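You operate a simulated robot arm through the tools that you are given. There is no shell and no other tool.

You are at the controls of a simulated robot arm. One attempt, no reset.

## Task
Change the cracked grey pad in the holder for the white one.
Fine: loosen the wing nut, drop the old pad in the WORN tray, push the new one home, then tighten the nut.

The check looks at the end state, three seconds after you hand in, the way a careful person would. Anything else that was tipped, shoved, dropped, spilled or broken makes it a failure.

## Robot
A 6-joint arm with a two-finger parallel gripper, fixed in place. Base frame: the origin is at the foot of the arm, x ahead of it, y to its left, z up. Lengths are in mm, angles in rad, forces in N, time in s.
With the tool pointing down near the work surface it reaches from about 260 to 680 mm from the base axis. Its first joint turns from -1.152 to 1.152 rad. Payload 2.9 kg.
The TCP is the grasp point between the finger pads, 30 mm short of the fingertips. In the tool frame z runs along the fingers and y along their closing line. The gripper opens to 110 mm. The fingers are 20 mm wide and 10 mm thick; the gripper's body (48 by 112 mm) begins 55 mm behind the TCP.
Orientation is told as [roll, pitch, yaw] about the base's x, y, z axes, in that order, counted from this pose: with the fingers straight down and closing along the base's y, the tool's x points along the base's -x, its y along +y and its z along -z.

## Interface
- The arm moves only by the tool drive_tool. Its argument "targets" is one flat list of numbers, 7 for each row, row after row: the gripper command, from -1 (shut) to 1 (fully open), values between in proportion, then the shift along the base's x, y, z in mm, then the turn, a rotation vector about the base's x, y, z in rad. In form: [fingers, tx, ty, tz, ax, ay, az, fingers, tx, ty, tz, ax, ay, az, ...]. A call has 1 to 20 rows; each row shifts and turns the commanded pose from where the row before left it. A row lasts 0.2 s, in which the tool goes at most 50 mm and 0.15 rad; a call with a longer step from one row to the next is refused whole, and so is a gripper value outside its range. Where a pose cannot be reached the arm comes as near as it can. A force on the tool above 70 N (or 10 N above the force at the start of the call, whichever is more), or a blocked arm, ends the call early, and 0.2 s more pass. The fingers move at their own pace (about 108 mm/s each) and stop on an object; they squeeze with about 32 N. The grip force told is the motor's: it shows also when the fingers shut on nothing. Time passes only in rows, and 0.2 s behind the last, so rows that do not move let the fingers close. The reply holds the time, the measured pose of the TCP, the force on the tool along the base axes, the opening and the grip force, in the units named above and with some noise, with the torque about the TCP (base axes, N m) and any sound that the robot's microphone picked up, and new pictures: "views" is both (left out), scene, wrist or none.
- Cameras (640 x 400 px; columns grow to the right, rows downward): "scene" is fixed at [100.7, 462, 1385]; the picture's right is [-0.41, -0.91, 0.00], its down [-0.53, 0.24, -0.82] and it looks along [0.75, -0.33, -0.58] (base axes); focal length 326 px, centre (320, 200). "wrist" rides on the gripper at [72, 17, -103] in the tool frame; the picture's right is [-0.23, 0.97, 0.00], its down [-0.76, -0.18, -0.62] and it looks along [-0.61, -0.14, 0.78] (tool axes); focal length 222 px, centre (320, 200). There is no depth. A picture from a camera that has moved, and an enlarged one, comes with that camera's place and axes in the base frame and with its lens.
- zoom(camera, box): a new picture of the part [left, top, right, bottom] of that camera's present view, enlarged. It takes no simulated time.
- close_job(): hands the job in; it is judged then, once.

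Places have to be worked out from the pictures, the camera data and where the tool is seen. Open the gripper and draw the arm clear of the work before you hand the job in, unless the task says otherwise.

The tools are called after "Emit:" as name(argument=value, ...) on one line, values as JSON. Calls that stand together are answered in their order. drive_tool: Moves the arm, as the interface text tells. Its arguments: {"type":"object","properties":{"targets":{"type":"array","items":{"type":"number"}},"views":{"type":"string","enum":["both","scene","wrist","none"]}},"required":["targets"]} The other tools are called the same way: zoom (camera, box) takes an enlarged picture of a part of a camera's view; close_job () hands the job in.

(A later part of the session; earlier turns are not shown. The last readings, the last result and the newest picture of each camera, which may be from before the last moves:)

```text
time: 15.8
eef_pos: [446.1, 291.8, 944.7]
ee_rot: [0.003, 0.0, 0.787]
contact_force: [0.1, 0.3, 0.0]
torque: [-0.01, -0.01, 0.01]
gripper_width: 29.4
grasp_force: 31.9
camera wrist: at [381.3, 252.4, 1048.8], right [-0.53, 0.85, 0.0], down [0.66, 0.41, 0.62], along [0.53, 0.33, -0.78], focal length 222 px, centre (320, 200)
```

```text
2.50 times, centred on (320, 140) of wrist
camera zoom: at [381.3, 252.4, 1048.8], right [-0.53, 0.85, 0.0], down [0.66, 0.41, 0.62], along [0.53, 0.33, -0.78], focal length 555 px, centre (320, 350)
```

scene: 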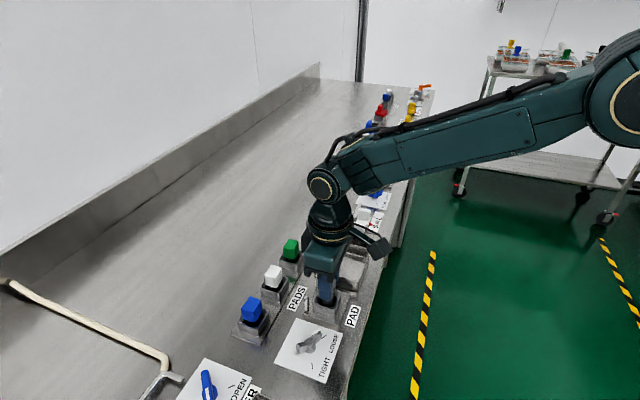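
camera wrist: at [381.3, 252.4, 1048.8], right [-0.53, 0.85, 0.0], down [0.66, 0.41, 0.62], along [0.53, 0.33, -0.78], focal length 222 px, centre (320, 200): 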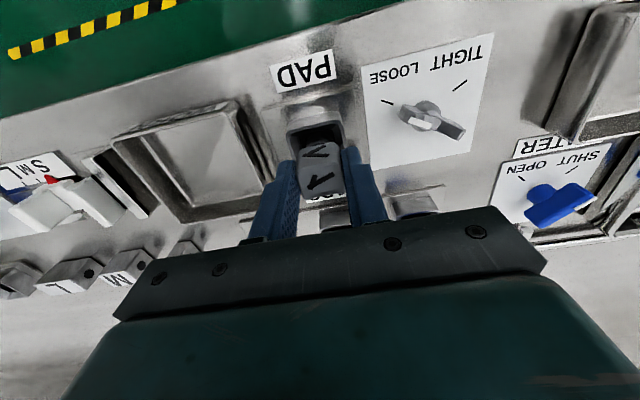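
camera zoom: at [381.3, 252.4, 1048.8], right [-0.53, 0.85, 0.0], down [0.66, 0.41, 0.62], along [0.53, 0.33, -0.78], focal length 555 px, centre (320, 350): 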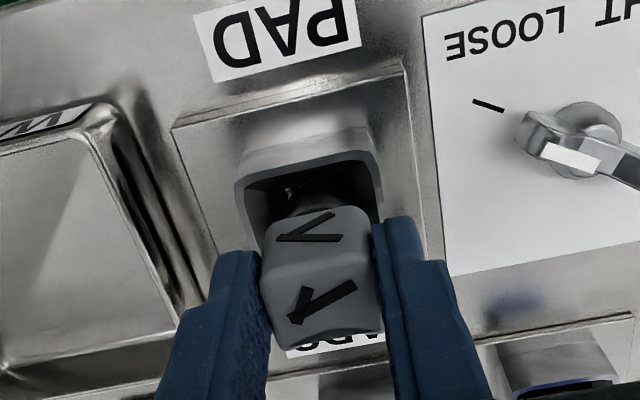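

The pad lifts freely with no force. I continue straight up another 70 mm and then look at the pad's underside.

Emit:
drive_tool(targets=[-1, 0, 0, 10, 0, 0, 0, -1, 0, 0, 15, 0, 0, 0, -1, 0, 0, 20, 0, 0, 0, -1, 0, 0, 25, 0, 0, 0], views="both")

Emit:
zoom(camera="wrist", box=[240, 60, 400, 220])

Emit:
zoom(camera="scene", box=[280, 230, 380, 330])

```text
time: 16.8
eef_pos: [446.0, 292.6, 1015.8]
ee_rot: [0.001, -0.001, 0.787]
contact_force: [-0.5, -0.6, -1.8]
torque: [0.01, 0.02, 0.02]
gripper_width: 28.9
grasp_force: 32.7
camera wrist: at [382.2, 252.5, 1118.6], right [-0.53, 0.85, 0.0], down [0.66, 0.41, 0.62], along [0.53, 0.33, -0.78], focal length 222 px, centre (320, 200)
```

scene: 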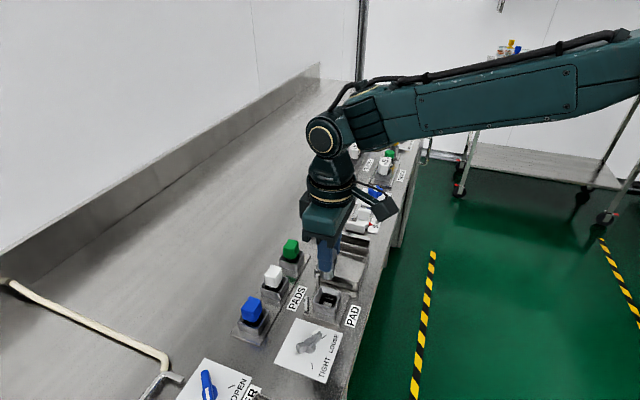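
wrist: 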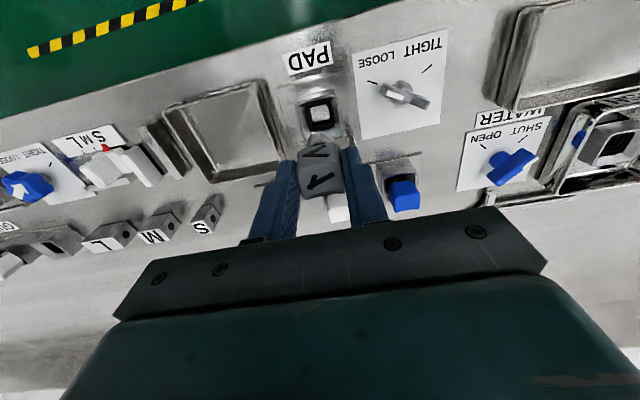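

```text
2.50 times, centred on (320, 140) of wrist
camera zoom: at [382.2, 252.5, 1118.6], right [-0.53, 0.85, 0.0], down [0.66, 0.41, 0.62], along [0.53, 0.33, -0.78], focal length 555 px, centre (320, 350)
```

zoom: 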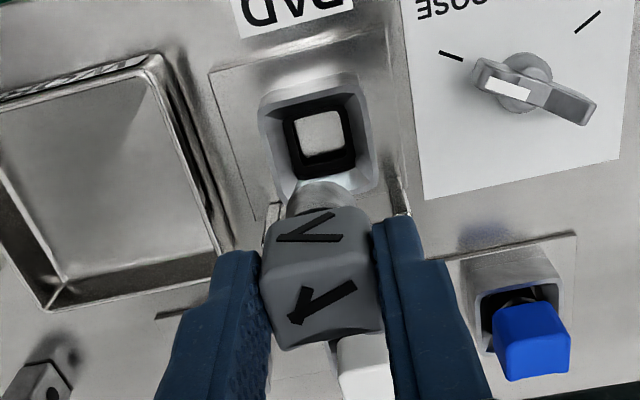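

```text
4.00 times, centred on (330, 280) of scene
camera zoom: at [100.7, 462.0, 1385.0], right [-0.41, -0.91, 0.0], down [-0.53, 0.24, -0.82], along [0.75, -0.33, -0.58], focal length 1305 px, centre (280, -120)
```

zoom: 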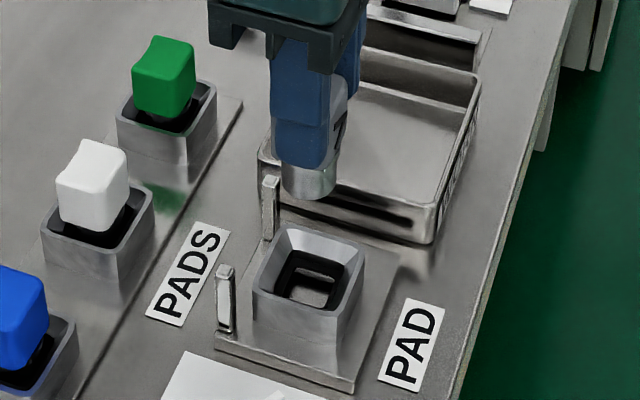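

The pad is out: a head with a stem reaching about 63 mm below the TCP, and the socket has a funnel lead-in to a square hole. I carry it at height over the middle of the WORN tray.

Emit:
drive_tool(targets=[-1, 15, -14, 0, 0, 0, 0, -1, 22, -20, 0, 0, 0, 0, -1, 22, -20, 0, 0, 0, 0, -1, 15, -14, 0, 0, 0, 0, -1, 5, -5, 0, 0, 0, 0, -1, 0, 0, 0, 0, 0, 0], views="both")

Emit:
zoom(camera="wrist", box=[220, 50, 420, 220])

Emit:
zoom(camera="scene", box=[300, 200, 400, 300])

```text
time: 18.2
eef_pos: [524.5, 219.2, 1015.6]
ee_rot: [0.0, -0.001, 0.784]
contact_force: [-0.4, 0.1, -1.1]
torque: [0.01, 0.04, -0.02]
gripper_width: 29.2
grasp_force: 31.7
camera wrist: at [460.3, 179.4, 1118.7], right [-0.53, 0.85, 0.0], down [0.66, 0.41, 0.62], along [0.53, 0.33, -0.78], focal length 222 px, centre (320, 200)
```

scene: 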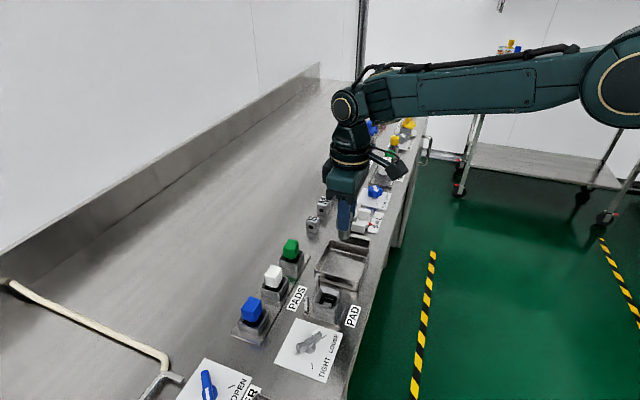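
wrist: 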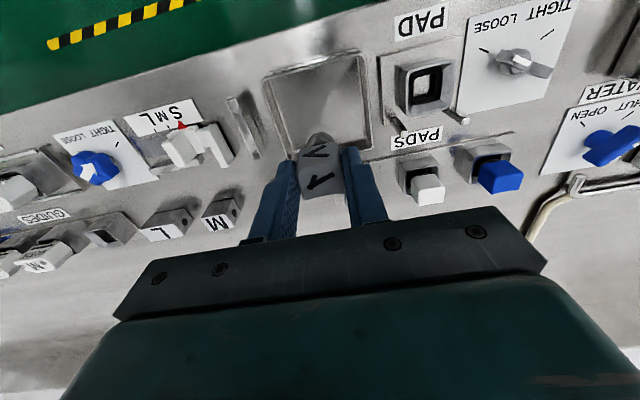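

```text
2.35 times, centred on (320, 135) of wrist
camera zoom: at [460.3, 179.4, 1118.7], right [-0.53, 0.85, 0.0], down [0.66, 0.41, 0.62], along [0.53, 0.33, -0.78], focal length 523 px, centre (320, 353)
```

zoom: 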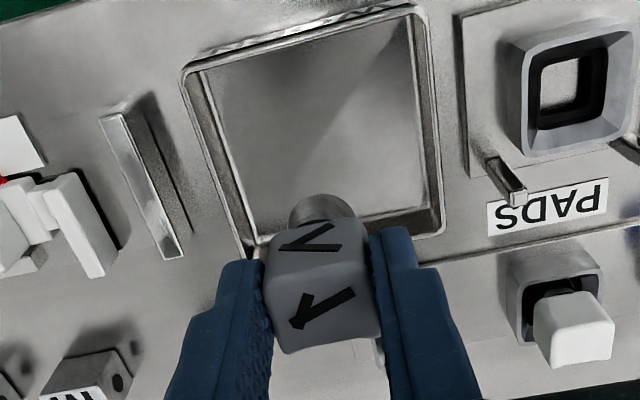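

```text
4.00 times, centred on (350, 250) of scene
camera zoom: at [100.7, 462.0, 1385.0], right [-0.41, -0.91, 0.0], down [-0.53, 0.24, -0.82], along [0.75, -0.33, -0.58], focal length 1305 px, centre (200, 0)
```

zoom: 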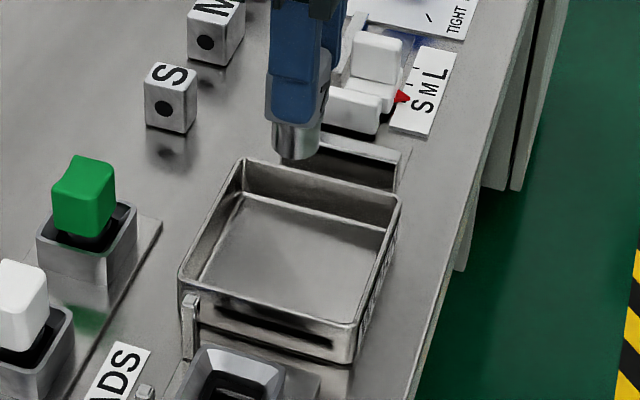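

The tool axis meets the middle of the tray floor. I lower to about 20 mm above the estimated floor contact, then creep.

Emit:
drive_tool(targets=[-1, 0, 0, -25, 0, 0, 0, -1, 0, 0, -25, 0, 0, 0, -1, 0, 0, -20, 0, 0, 0, -1, 0, 0, -5, 0, 0, 0, -1, 0, 0, 0, 0, 0, 0], views="both")

Emit:
zoom(camera="wrist", box=[220, 50, 420, 220])

Emit:
zoom(camera="scene", box=[300, 220, 400, 320])

```text
time: 19.4
eef_pos: [525.8, 218.8, 939.7]
ee_rot: [0.0, 0.0, 0.784]
contact_force: [0.0, -0.5, -0.8]
torque: [0.01, -0.01, 0.01]
gripper_width: 29.1
grasp_force: 31.7
camera wrist: at [460.8, 179.5, 1043.4], right [-0.53, 0.85, 0.0], down [0.66, 0.41, 0.62], along [0.53, 0.33, -0.78], focal length 222 px, centre (320, 200)
```

scene: 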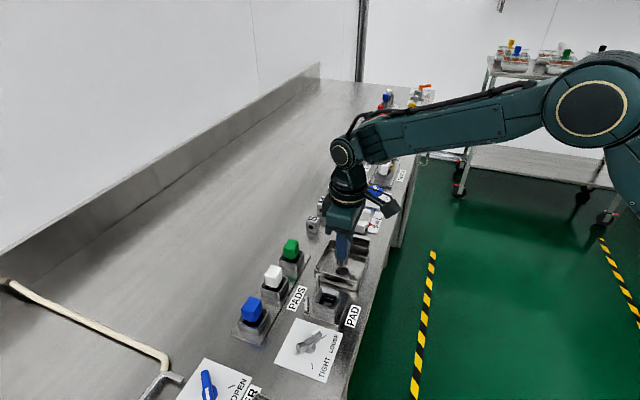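
wrist: 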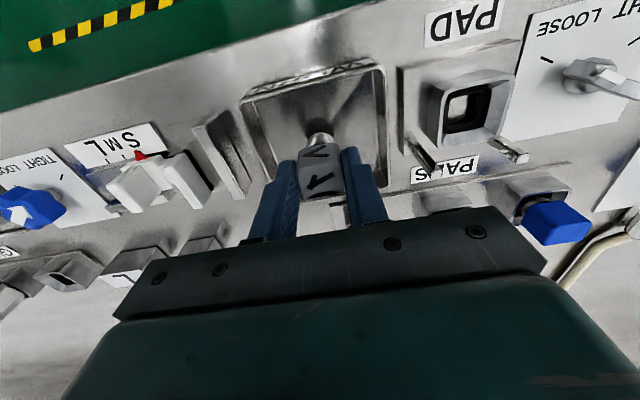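

```text
2.35 times, centred on (320, 135) of wrist
camera zoom: at [460.8, 179.5, 1043.4], right [-0.53, 0.85, 0.0], down [0.66, 0.41, 0.62], along [0.53, 0.33, -0.78], focal length 523 px, centre (320, 353)
```

zoom: 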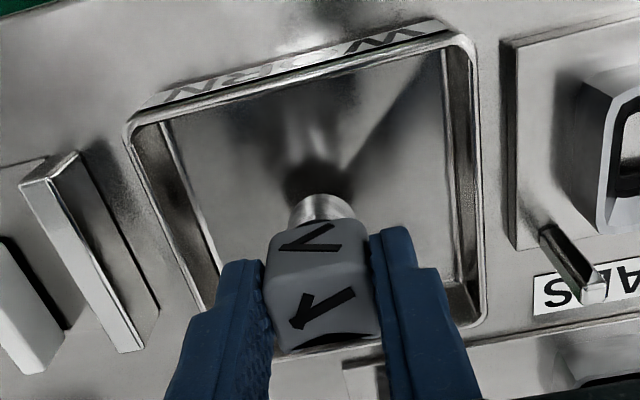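

```text
4.00 times, centred on (350, 270) of scene
camera zoom: at [100.7, 462.0, 1385.0], right [-0.41, -0.91, 0.0], down [-0.53, 0.24, -0.82], along [0.75, -0.33, -0.58], focal length 1305 px, centre (200, -80)
```

zoom: 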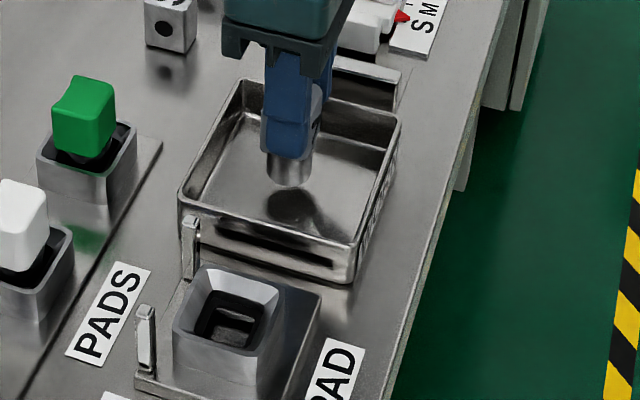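

The WORN label is readable and the stem is about 10–15 mm above the tray floor. I creep down in small steps, watching for contact.

Emit:
drive_tool(targets=[-1, 0, 0, -3, 0, 0, 0, -1, 0, 0, -3, 0, 0, 0, -1, 0, 0, -2, 0, 0, 0, -1, 0, 0, -2, 0, 0, 0], views="scene")

Emit:
zoom(camera="scene", box=[310, 230, 380, 300])

```text
time: 20.4
eef_pos: [525.5, 219.4, 930.2]
ee_rot: [0.001, 0.0, 0.785]
contact_force: [0.8, -0.4, -0.2]
torque: [-0.01, 0.0, 0.01]
gripper_width: 29.2
grasp_force: 32.6
```

scene: 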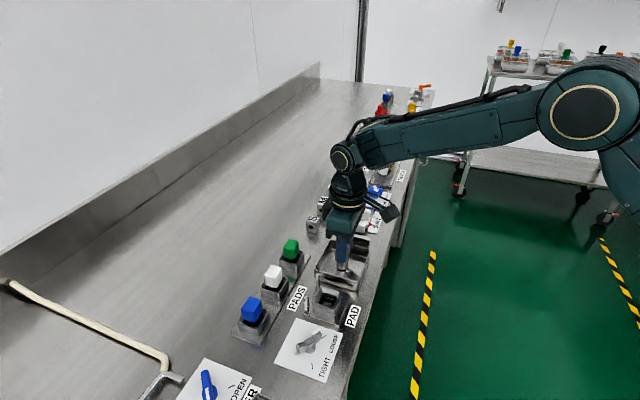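

```text
5.71 times, centred on (345, 265) of scene
camera zoom: at [100.7, 462.0, 1385.0], right [-0.41, -0.91, 0.0], down [-0.53, 0.24, -0.82], along [0.75, -0.33, -0.58], focal length 1864 px, centre (177, -171)
```

zoom: 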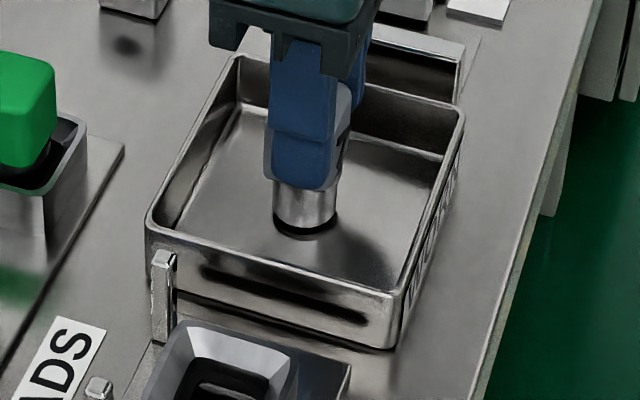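

The stem bottom is nearly touching the floor. I creep another few millimetres to feel contact.

Emit:
drive_tool(targets=[-1, 0, 0, -1.5, 0, 0, 0, -1, 0, 0, -1.5, 0, 0, 0], views="none")

```text
time: 21.0
eef_pos: [525.5, 218.6, 929.4]
ee_rot: [0.0, -0.002, 0.786]
contact_force: [-4.4, -2.0, 13.4]
torque: [-0.06, 0.18, 0.04]
gripper_width: 28.8
grasp_force: 31.6
```

Contact (13 N upward): the pad stands on the tray floor. I ease up 1 mm and open the fingers modestly, then look.

Emit:
drive_tool(targets=[-1, 0, 0, 0.8, 0, 0, 0, -0.15, 0, 0, 0, 0, 0, 0, -0.15, 0, 0, 0, 0, 0, 0], views="both")

Emit:
zoom(camera="wrist", box=[220, 50, 420, 220])

Emit:
zoom(camera="scene", box=[310, 230, 380, 300])

```text
time: 21.8
eef_pos: [524.1, 218.2, 929.5]
ee_rot: [0.0, 0.0, 0.785]
contact_force: [0.3, 0.0, -0.2]
torque: [0.01, 0.01, 0.0]
gripper_width: 46.9
grasp_force: 0.1
camera wrist: at [460.7, 178.8, 1031.3], right [-0.53, 0.85, 0.0], down [0.66, 0.41, 0.62], along [0.53, 0.33, -0.78], focal length 222 px, centre (320, 200)
```

scene: 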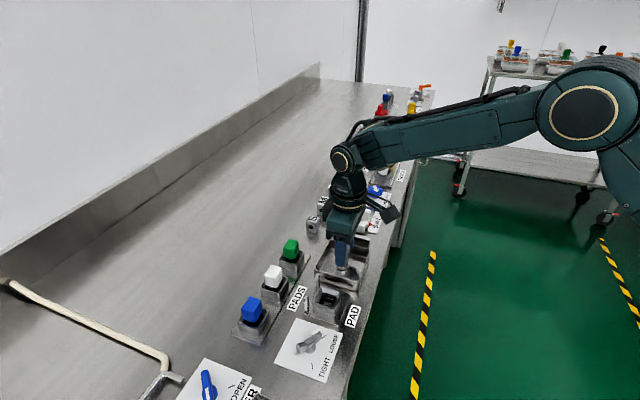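
wrist: 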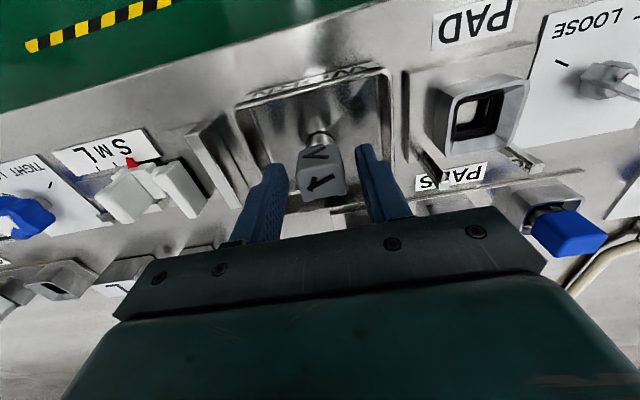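

```text
2.35 times, centred on (320, 135) of wrist
camera zoom: at [460.7, 178.8, 1031.3], right [-0.53, 0.85, 0.0], down [0.66, 0.41, 0.62], along [0.53, 0.33, -0.78], focal length 523 px, centre (320, 353)
```

zoom: 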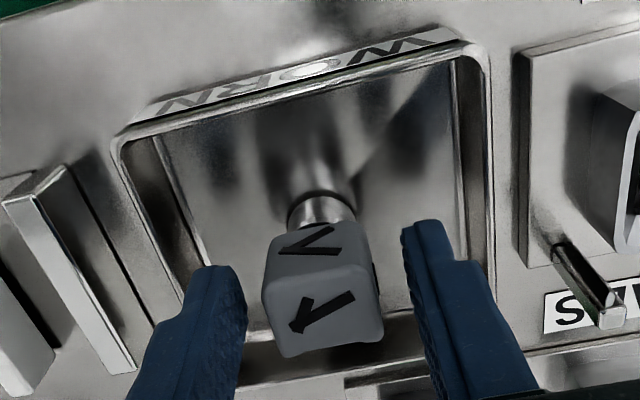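

```text
5.71 times, centred on (345, 265) of scene
camera zoom: at [100.7, 462.0, 1385.0], right [-0.41, -0.91, 0.0], down [-0.53, 0.24, -0.82], along [0.75, -0.33, -0.58], focal length 1864 px, centre (177, -171)
```

zoom: 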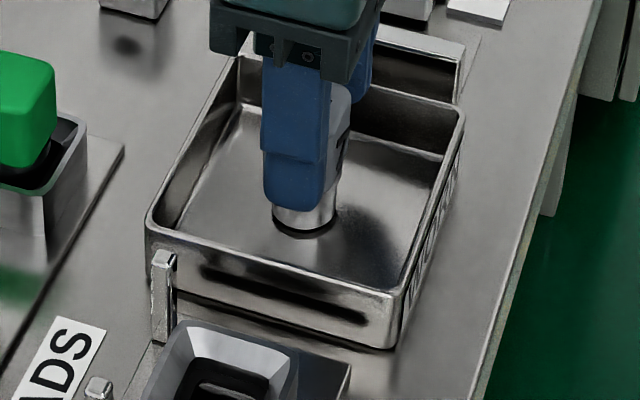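

The grey pad stands upright on its own in the WORN tray. I lift straight up clear of it and then travel over to the white pad.

Emit:
drive_tool(targets=[-0.15, 0, 0, 15, 0, 0, 0, -0.15, 0, 0, 35, 0, 0, 0, -0.15, 0, 0, 45, 0, 0, 0, 0.05, 0, 35, 5, 0, 0, 0, 0.05, 0, 40, 0, 0, 0, 0, 0.05, 0, 40, 0, 0, 0, 0, 0.05, 0, 28, 0, 0, 0, 0, 0.05, 0, 0, 0, 0, 0, 0], views="both")

Emit:
zoom(camera="wrist", box=[240, 60, 400, 220])

Emit:
zoom(camera="scene", box=[240, 240, 340, 340])

```text
time: 23.6
eef_pos: [523.7, 362.1, 1029.0]
ee_rot: [-0.002, -0.001, 0.784]
contact_force: [-0.3, -0.4, -0.8]
torque: [-0.02, -0.01, -0.01]
gripper_width: 58.1
grasp_force: 0.2
camera wrist: at [460.0, 323.3, 1132.1], right [-0.53, 0.85, 0.0], down [0.66, 0.41, 0.62], along [0.53, 0.33, -0.78], focal length 222 px, centre (320, 200)
```

scene: 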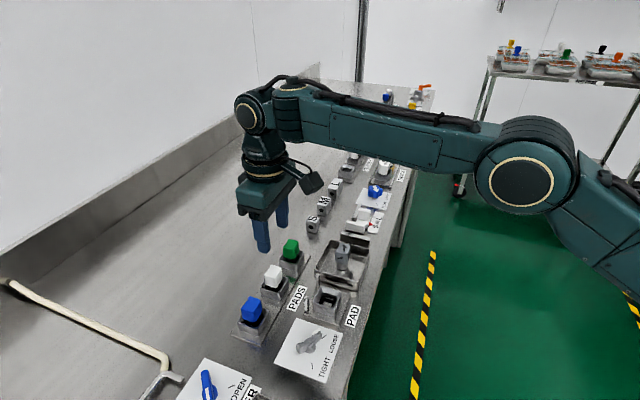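
wrist: 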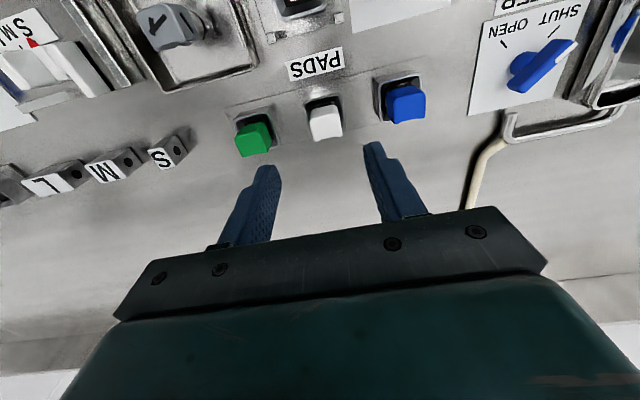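

```text
2.50 times, centred on (320, 140) of wrist
camera zoom: at [460.0, 323.3, 1132.1], right [-0.53, 0.85, 0.0], down [0.66, 0.41, 0.62], along [0.53, 0.33, -0.78], focal length 555 px, centre (320, 350)
```

zoom: 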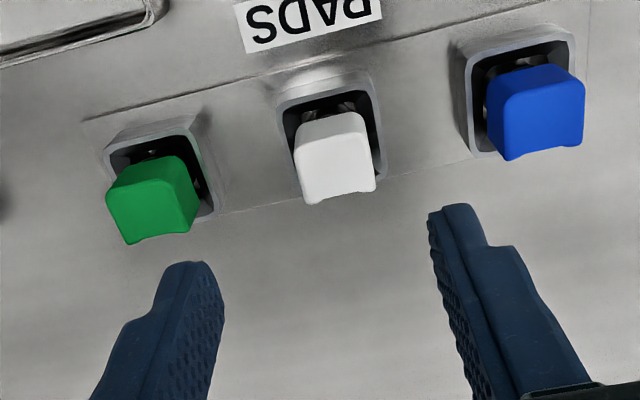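

```text
4.00 times, centred on (290, 290) of scene
camera zoom: at [100.7, 462.0, 1385.0], right [-0.41, -0.91, 0.0], down [-0.53, 0.23, -0.82], along [0.75, -0.33, -0.58], focal length 1305 px, centre (440, -160)
```

zoom: 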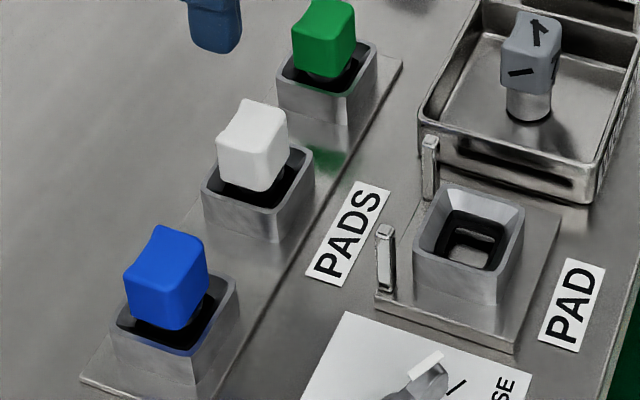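

The grey pad stays put in the tray. I place the white pad's top centre at about (523.5, 370, 922) with its rim near z≈887. I centre over it and descend partway for a check.

Emit:
drive_tool(targets=[0.05, 0.6, 7.8, -14, 0, 0, 0, 0.05, 0, 0, -30, 0, 0, 0, 0.05, 0, 0, -30, 0, 0, 0, 0.05, 0, 0, 0, 0, 0, 0], views="both")

Emit:
zoom(camera="wrist", box=[240, 60, 400, 220])

Emit:
zoom(camera="scene", box=[240, 240, 340, 340])

```text
time: 24.6
eef_pos: [526.7, 370.0, 954.7]
ee_rot: [-0.001, 0.001, 0.787]
contact_force: [-0.6, -0.1, -0.1]
torque: [-0.04, 0.02, 0.01]
gripper_width: 57.7
grasp_force: 0.0
camera wrist: at [461.9, 330.2, 1057.2], right [-0.53, 0.85, 0.0], down [0.66, 0.41, 0.62], along [0.53, 0.33, -0.78], focal length 222 px, centre (320, 200)
```

scene: 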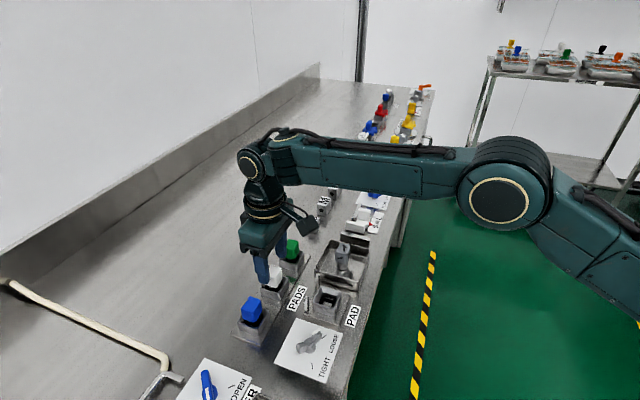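
wrist: 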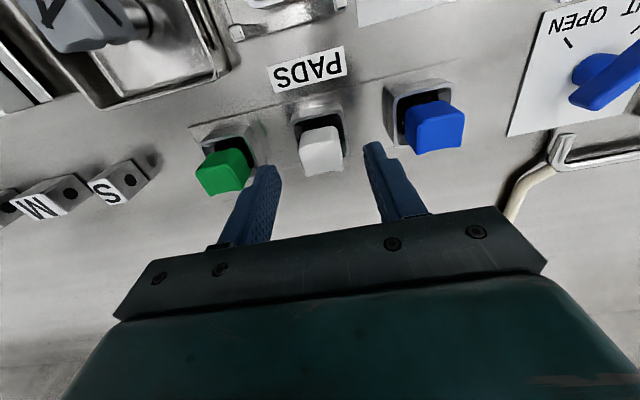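

```text
2.50 times, centred on (320, 140) of wrist
camera zoom: at [461.9, 330.2, 1057.2], right [-0.53, 0.85, 0.0], down [0.66, 0.41, 0.62], along [0.53, 0.33, -0.78], focal length 555 px, centre (320, 350)
```

zoom: 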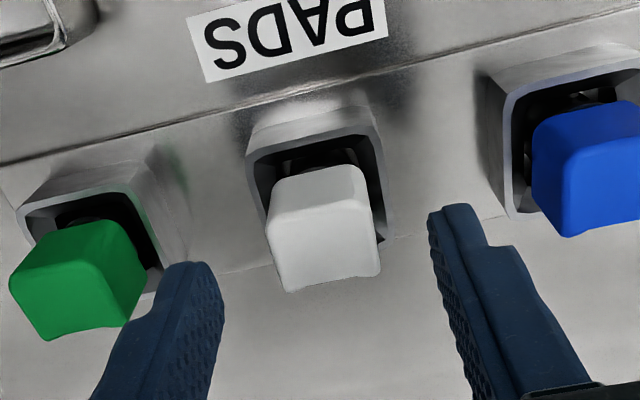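

```text
4.00 times, centred on (290, 290) of scene
camera zoom: at [100.7, 462.0, 1385.0], right [-0.41, -0.91, 0.0], down [-0.53, 0.24, -0.82], along [0.75, -0.33, -0.58], focal length 1305 px, centre (440, -160)
```

zoom: 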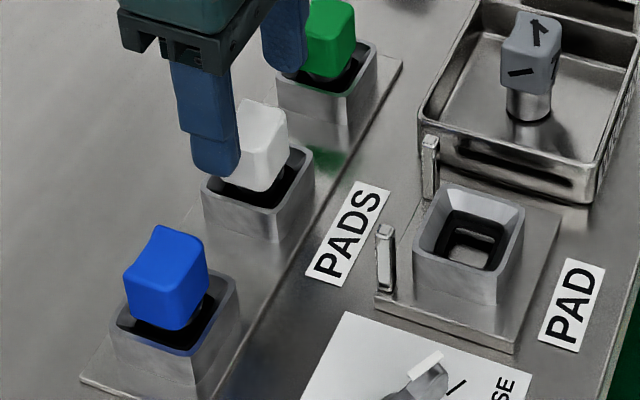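

The pad centre is about 2.7 mm toward -x of the tool axis, so I correct that, descend to TCP z≈929 (tips about 899, above the rim) and check before closing.

Emit:
drive_tool(targets=[0.05, -2.7, 0, -10, 0, 0, 0, 0.05, 0, 0, -15, 0, 0, 0, 0.05, 0, 0, 0, 0, 0, 0], views="both")

Emit:
zoom(camera="wrist", box=[240, 60, 400, 220])

Emit:
zoom(camera="scene", box=[240, 240, 340, 340])

```text
time: 25.4
eef_pos: [522.6, 369.8, 928.9]
ee_rot: [0.001, 0.0, 0.786]
contact_force: [0.2, -0.3, 0.0]
torque: [0.02, 0.0, 0.04]
gripper_width: 57.5
grasp_force: 0.0
camera wrist: at [458.7, 329.9, 1032.6], right [-0.53, 0.85, 0.0], down [0.66, 0.41, 0.62], along [0.53, 0.33, -0.78], focal length 222 px, centre (320, 200)
```

scene: 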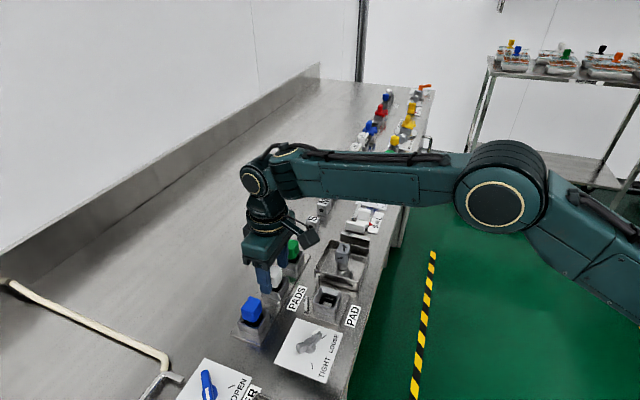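
wrist: 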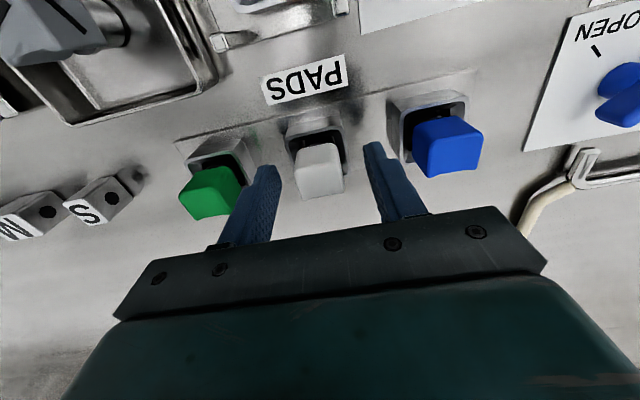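

```text
2.50 times, centred on (320, 140) of wrist
camera zoom: at [458.7, 329.9, 1032.6], right [-0.53, 0.85, 0.0], down [0.66, 0.41, 0.62], along [0.53, 0.33, -0.78], focal length 555 px, centre (320, 350)
```

zoom: 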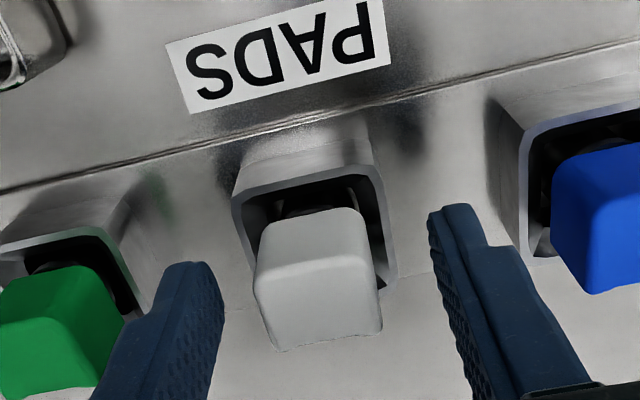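

```text
4.00 times, centred on (290, 290) of scene
camera zoom: at [100.7, 462.0, 1385.0], right [-0.41, -0.91, 0.0], down [-0.53, 0.24, -0.82], along [0.75, -0.33, -0.58], focal length 1305 px, centre (440, -160)
```

zoom: 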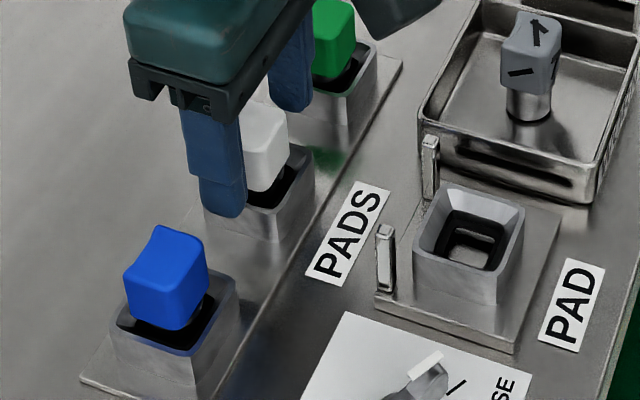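

The white pad is centred between the fingers. I close on it.

Emit:
drive_tool(targets=[-1, 0, 0, 0, 0, 0, 0, -1, 0, 0, 0, 0, 0, 0, -1, 0, 0, 0, 0, 0, 0], views="wrist")

Emit:
zoom(camera="wrist", box=[240, 60, 400, 220])

```text
time: 26.2
eef_pos: [522.7, 369.4, 928.8]
ee_rot: [0.001, 0.0, 0.785]
contact_force: [-0.4, 0.3, 0.6]
torque: [0.01, 0.01, 0.03]
gripper_width: 29.4
grasp_force: 32.2
camera wrist: at [458.7, 329.9, 1032.7], right [-0.53, 0.85, 0.0], down [0.66, 0.41, 0.62], along [0.53, 0.33, -0.78], focal length 222 px, centre (320, 200)
```

wrist: 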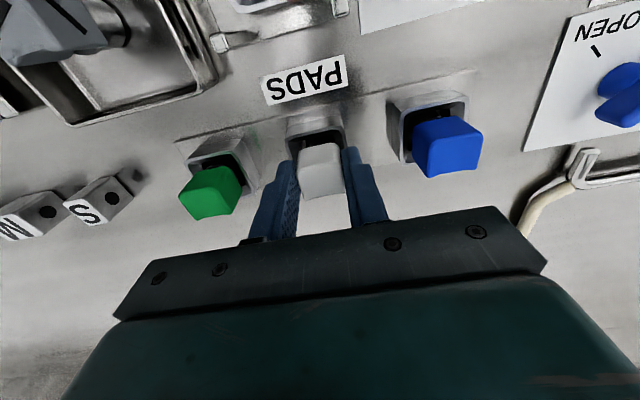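

```text
2.50 times, centred on (320, 140) of wrist
camera zoom: at [458.7, 329.9, 1032.7], right [-0.53, 0.85, 0.0], down [0.66, 0.41, 0.62], along [0.53, 0.33, -0.78], focal length 555 px, centre (320, 350)
```

zoom: 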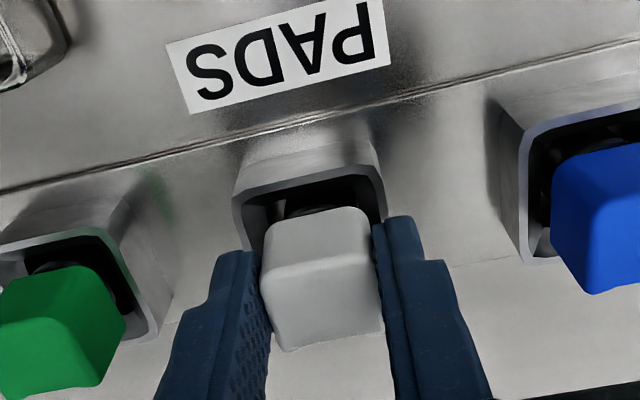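

The white pad is gripped (29.4 mm, no side force). I lift it straight up out of the storage socket, slowly at first.

Emit:
drive_tool(targets=[-1, 0, 0, 4, 0, 0, 0, -1, 0, 0, 6, 0, 0, 0, -1, 0, 0, 10, 0, 0, 0, -1, 0, 0, 15, 0, 0, 0, -1, 0, 0, 25, 0, 0, 0, -1, 0, 0, 30, 0, 0, 0, -1, 0, 0, 0, 0, 0, 0], views="both")

Emit:
zoom(camera="wrist", box=[240, 60, 400, 220])

Emit:
zoom(camera="scene", box=[220, 220, 340, 340])

```text
time: 27.8
eef_pos: [522.6, 367.9, 1019.1]
ee_rot: [0.001, 0.0, 0.784]
contact_force: [0.3, -0.3, -0.6]
torque: [0.05, -0.02, 0.0]
gripper_width: 29.0
grasp_force: 32.6
camera wrist: at [458.0, 329.1, 1122.5], right [-0.53, 0.85, 0.0], down [0.66, 0.41, 0.62], along [0.53, 0.33, -0.78], focal length 222 px, centre (320, 200)
```

scene: 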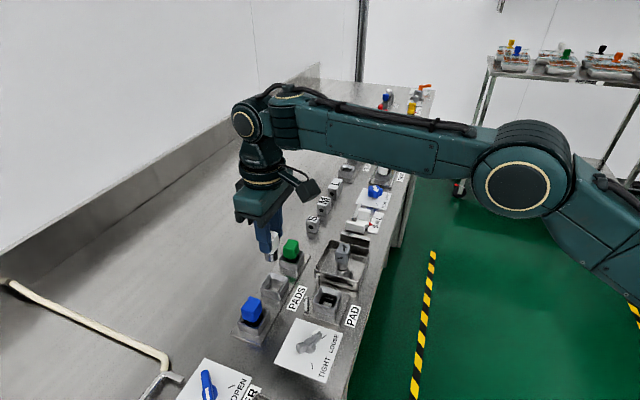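
wrist: 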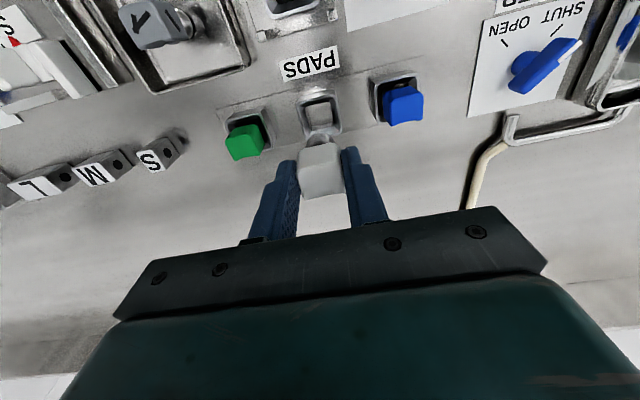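

```text
2.50 times, centred on (320, 140) of wrist
camera zoom: at [458.0, 329.1, 1122.5], right [-0.53, 0.85, 0.0], down [0.66, 0.41, 0.62], along [0.53, 0.33, -0.78], focal length 555 px, centre (320, 350)
```

zoom: 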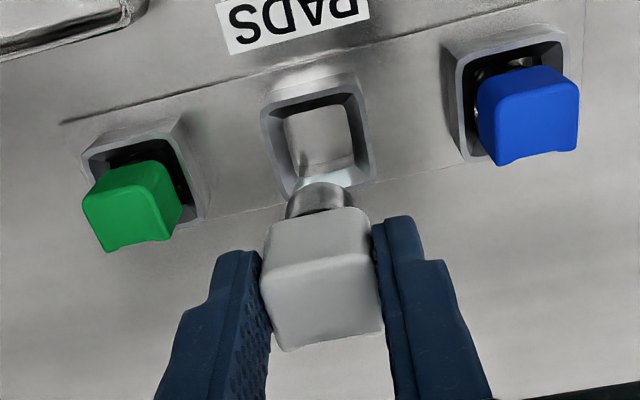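

```text
3.33 times, centred on (280, 280) of scene
camera zoom: at [100.7, 462.0, 1385.0], right [-0.41, -0.91, 0.0], down [-0.53, 0.24, -0.82], along [0.75, -0.33, -0.58], focal length 1088 px, centre (453, -67)
```

zoom: 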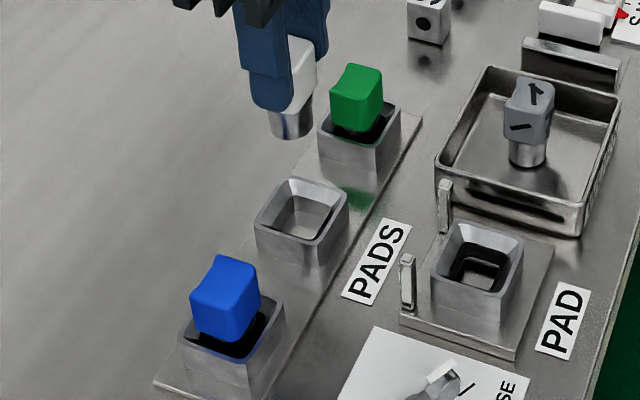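

The white pad is out with its metal stem, and its pose in the grip matches the grey one's. I carry it at height back to exactly where the grey pad was lifted from, a relative move of (-76.9, -77.8).

Emit:
drive_tool(targets=[-1, -15, -15, 0, 0, 0, 0, -1, -20, -20, 0, 0, 0, 0, -1, -20, -20, 0, 0, 0, 0, -1, -15, -15, 0, 0, 0, 0, -1, -6.9, -7.8, 0, 0, 0, 0, -1, 0, 0, -20, 0, 0, 0, -1, 0, 0, -20, 0, 0, 0, -1, 0, 0, 0, 0, 0, 0], views="both")

Emit:
zoom(camera="wrist", box=[240, 60, 400, 220])

Emit:
zoom(camera="scene", box=[290, 240, 380, 330])

```text
time: 29.6
eef_pos: [446.4, 290.4, 978.9]
ee_rot: [-0.001, -0.001, 0.785]
contact_force: [-0.1, 0.0, -0.7]
torque: [-0.03, -0.02, -0.03]
gripper_width: 29.0
grasp_force: 31.7
camera wrist: at [381.8, 251.8, 1081.9], right [-0.53, 0.85, 0.0], down [0.66, 0.41, 0.62], along [0.53, 0.33, -0.78], focal length 222 px, centre (320, 200)
```

scene: 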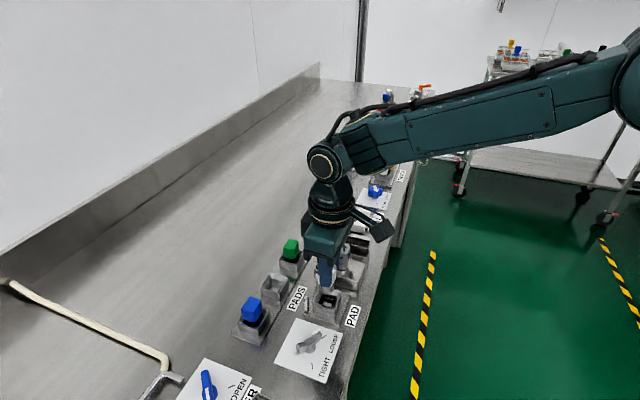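
wrist: 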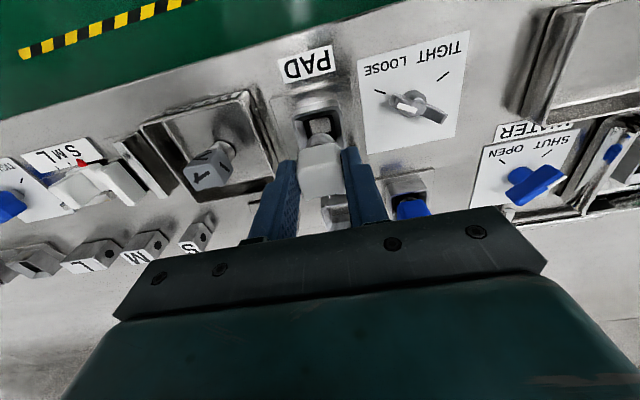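

```text
2.50 times, centred on (320, 140) of wrist
camera zoom: at [381.8, 251.8, 1081.9], right [-0.53, 0.85, 0.0], down [0.66, 0.41, 0.62], along [0.53, 0.33, -0.78], focal length 555 px, centre (320, 350)
```

zoom: 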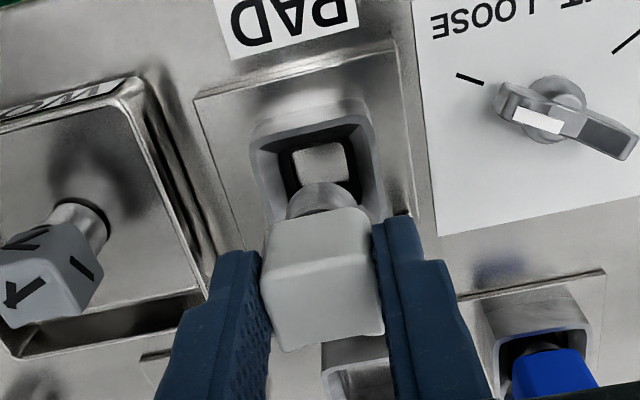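

```text
4.44 times, centred on (335, 285) of scene
camera zoom: at [100.7, 462.0, 1385.0], right [-0.41, -0.91, 0.0], down [-0.53, 0.24, -0.82], along [0.75, -0.33, -0.58], focal length 1450 px, centre (253, -178)
```

zoom: 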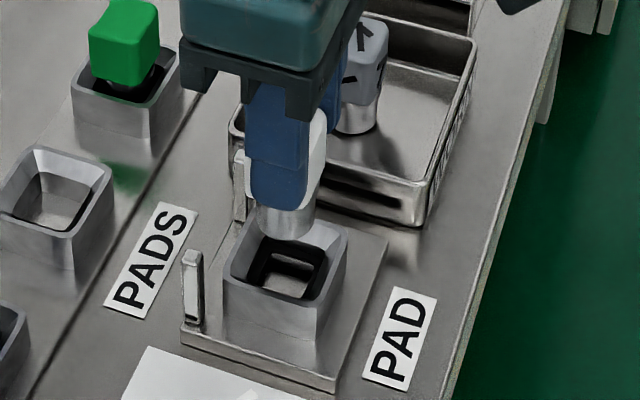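

The tool axis passes through the middle of the black ring in the socket (within about 1 mm). I lower the stem slowly into the funnel and watch the forces.

Emit:
drive_tool(targets=[-1, 0, 0, -10, 0, 0, 0, -1, 0, 0, -8, 0, 0, 0, -1, 0, 0, -5, 0, 0, 0, -1, 0, 0, -4, 0, 0, 0], views="both")

Emit:
zoom(camera="wrist", box=[240, 60, 400, 220])

Emit:
zoom(camera="scene", box=[290, 240, 380, 330])

```text
time: 30.6
eef_pos: [446.3, 291.7, 951.1]
ee_rot: [-0.001, -0.002, 0.785]
contact_force: [0.4, 0.6, -0.6]
torque: [0.03, -0.01, -0.02]
gripper_width: 29.1
grasp_force: 32.0
camera wrist: at [381.7, 252.2, 1054.8], right [-0.53, 0.85, 0.0], down [0.66, 0.41, 0.62], along [0.53, 0.33, -0.78], focal length 222 px, centre (320, 200)
```

scene: 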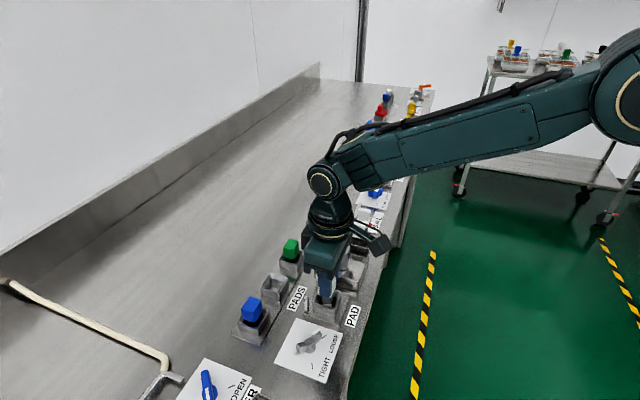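
wrist: 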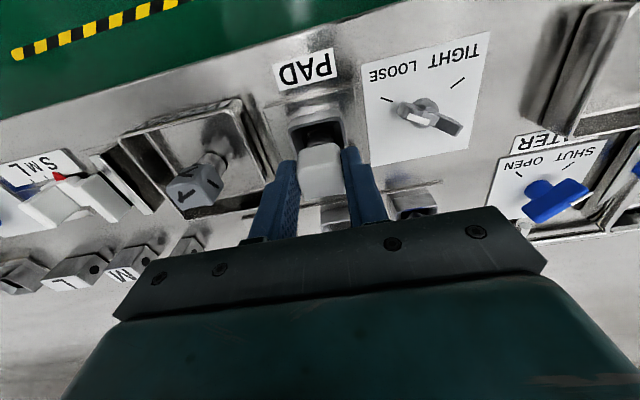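

```text
2.50 times, centred on (320, 140) of wrist
camera zoom: at [381.7, 252.2, 1054.8], right [-0.53, 0.85, 0.0], down [0.66, 0.41, 0.62], along [0.53, 0.33, -0.78], focal length 555 px, centre (320, 350)
```

zoom: 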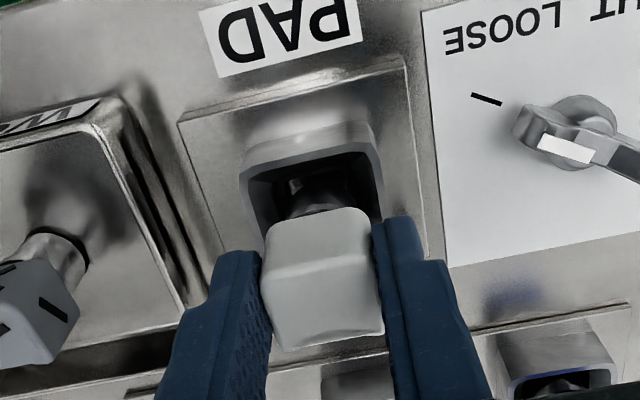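

```text
4.44 times, centred on (335, 285) of scene
camera zoom: at [100.7, 462.0, 1385.0], right [-0.41, -0.91, 0.0], down [-0.53, 0.24, -0.82], along [0.75, -0.33, -0.58], focal length 1450 px, centre (253, -178)
```

zoom: 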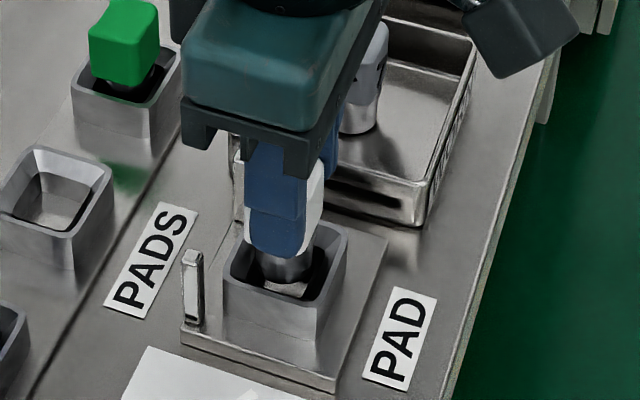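

The stem is in the funnel with no contact force so far. I go down further in small steps.

Emit:
drive_tool(targets=[-1, 0, 0, -4, 0, 0, 0, -1, 0, 0, -3, 0, 0, 0, -1, 0, 0, -3, 0, 0, 0], views="wrist")

```text
time: 31.4
eef_pos: [445.5, 292.3, 941.9]
ee_rot: [-0.001, 0.0, 0.786]
contact_force: [0.1, 0.1, -0.3]
torque: [0.01, 0.01, 0.0]
gripper_width: 28.8
grasp_force: 32.2
camera wrist: at [381.6, 252.3, 1044.9], right [-0.53, 0.85, 0.0], down [0.66, 0.41, 0.62], along [0.53, 0.33, -0.78], focal length 222 px, centre (320, 200)
```

wrist: 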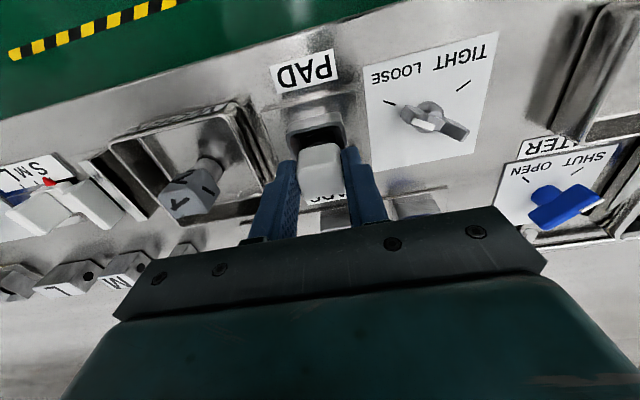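

Still free, about 7 mm above the grey pad's seated height. I creep down in 2 mm steps.

Emit:
drive_tool(targets=[-1, 0, 0, -2, 0, 0, 0, -1, 0, 0, -2, 0, 0, 0, -1, 0, 0, -1.5, 0, 0, 0], views="wrist")

```text
time: 32.2
eef_pos: [446.0, 291.2, 935.8]
ee_rot: [-0.001, -0.001, 0.786]
contact_force: [0.3, 0.6, 0.0]
torque: [0.0, 0.0, -0.01]
gripper_width: 29.1
grasp_force: 32.2
camera wrist: at [381.6, 252.0, 1039.9], right [-0.53, 0.85, 0.0], down [0.66, 0.41, 0.62], along [0.53, 0.33, -0.78], focal length 222 px, centre (320, 200)
```

wrist: 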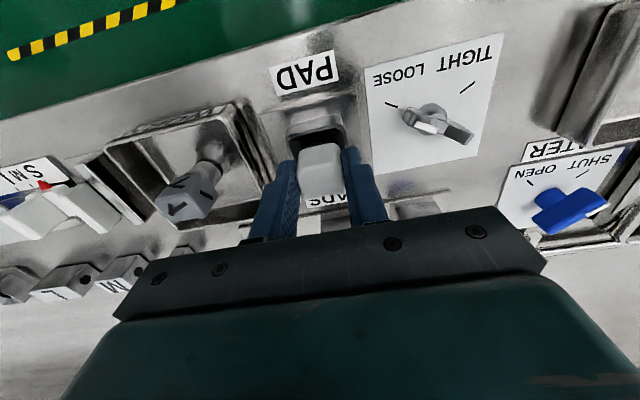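

No resistance yet at about 1 mm above the grey pad's seat. I keep creeping in 1 mm steps until it bottoms.

Emit:
drive_tool(targets=[-1, 0, 0, -1, 0, 0, 0, -1, 0, 0, -1, 0, 0, 0], views="none")

```text
time: 32.8
eef_pos: [446.4, 291.2, 936.3]
ee_rot: [0.001, 0.0, 0.785]
contact_force: [-7.6, -4.4, 17.6]
torque: [-0.25, 0.41, 0.02]
gripper_width: 28.9
grasp_force: 32.1
```

It meets a firm stop at the grey pad's seated height (17.6 N). I press a little further to make sure it's home and not just catching on something.

Emit:
drive_tool(targets=[-1, 0, 0, -1, 0, 0, 0, -1, 0, 0, -1, 0, 0, 0], views="both")

Emit:
zoom(camera="wrist", box=[240, 60, 400, 220])

Emit:
zoom(camera="scene", box=[290, 240, 380, 330])

```text
time: 33.4
eef_pos: [446.1, 292.4, 936.0]
ee_rot: [0.0, -0.006, 0.785]
contact_force: [-13.8, -7.8, 41.2]
torque: [-0.21, 0.4, 0.03]
gripper_width: 29.3
grasp_force: 31.7
camera wrist: at [381.5, 251.8, 1038.9], right [-0.53, 0.85, 0.0], down [0.66, 0.41, 0.63], along [0.53, 0.33, -0.78], focal length 222 px, centre (320, 200)
```

scene: 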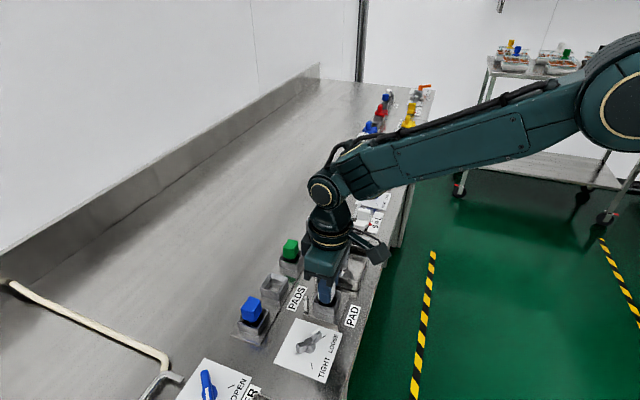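
wrist: 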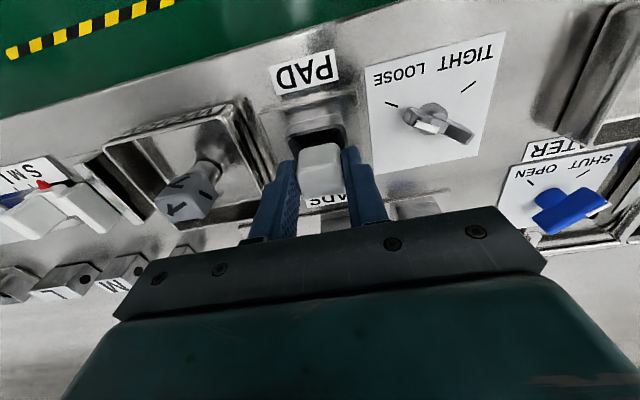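

```text
2.50 times, centred on (320, 140) of wrist
camera zoom: at [381.5, 251.8, 1038.9], right [-0.53, 0.85, 0.0], down [0.66, 0.41, 0.63], along [0.53, 0.33, -0.78], focal length 555 px, centre (320, 350)
```

zoom: 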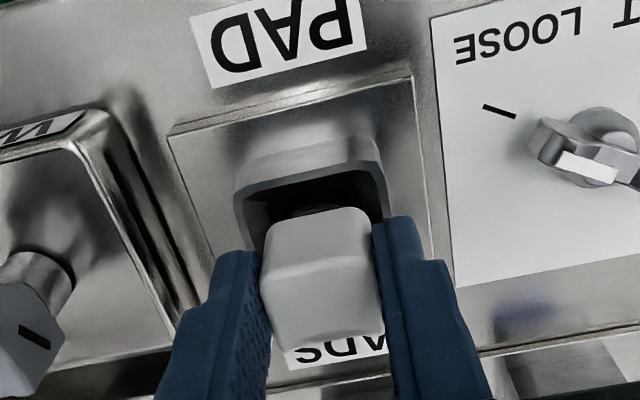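

```text
4.44 times, centred on (335, 285) of scene
camera zoom: at [99.8, 461.4, 1385.3], right [-0.41, -0.91, 0.0], down [-0.53, 0.24, -0.82], along [0.75, -0.33, -0.58], focal length 1450 px, centre (253, -178)
```

zoom: 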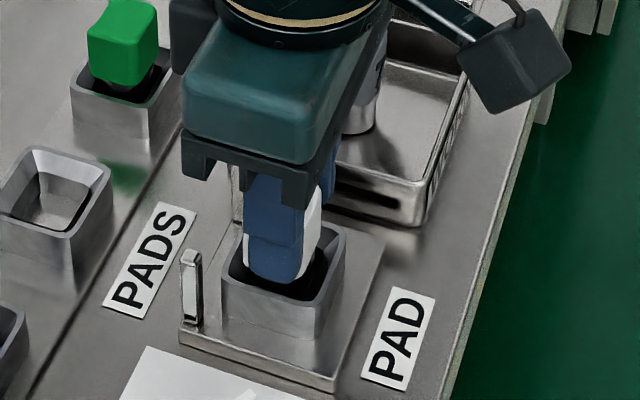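

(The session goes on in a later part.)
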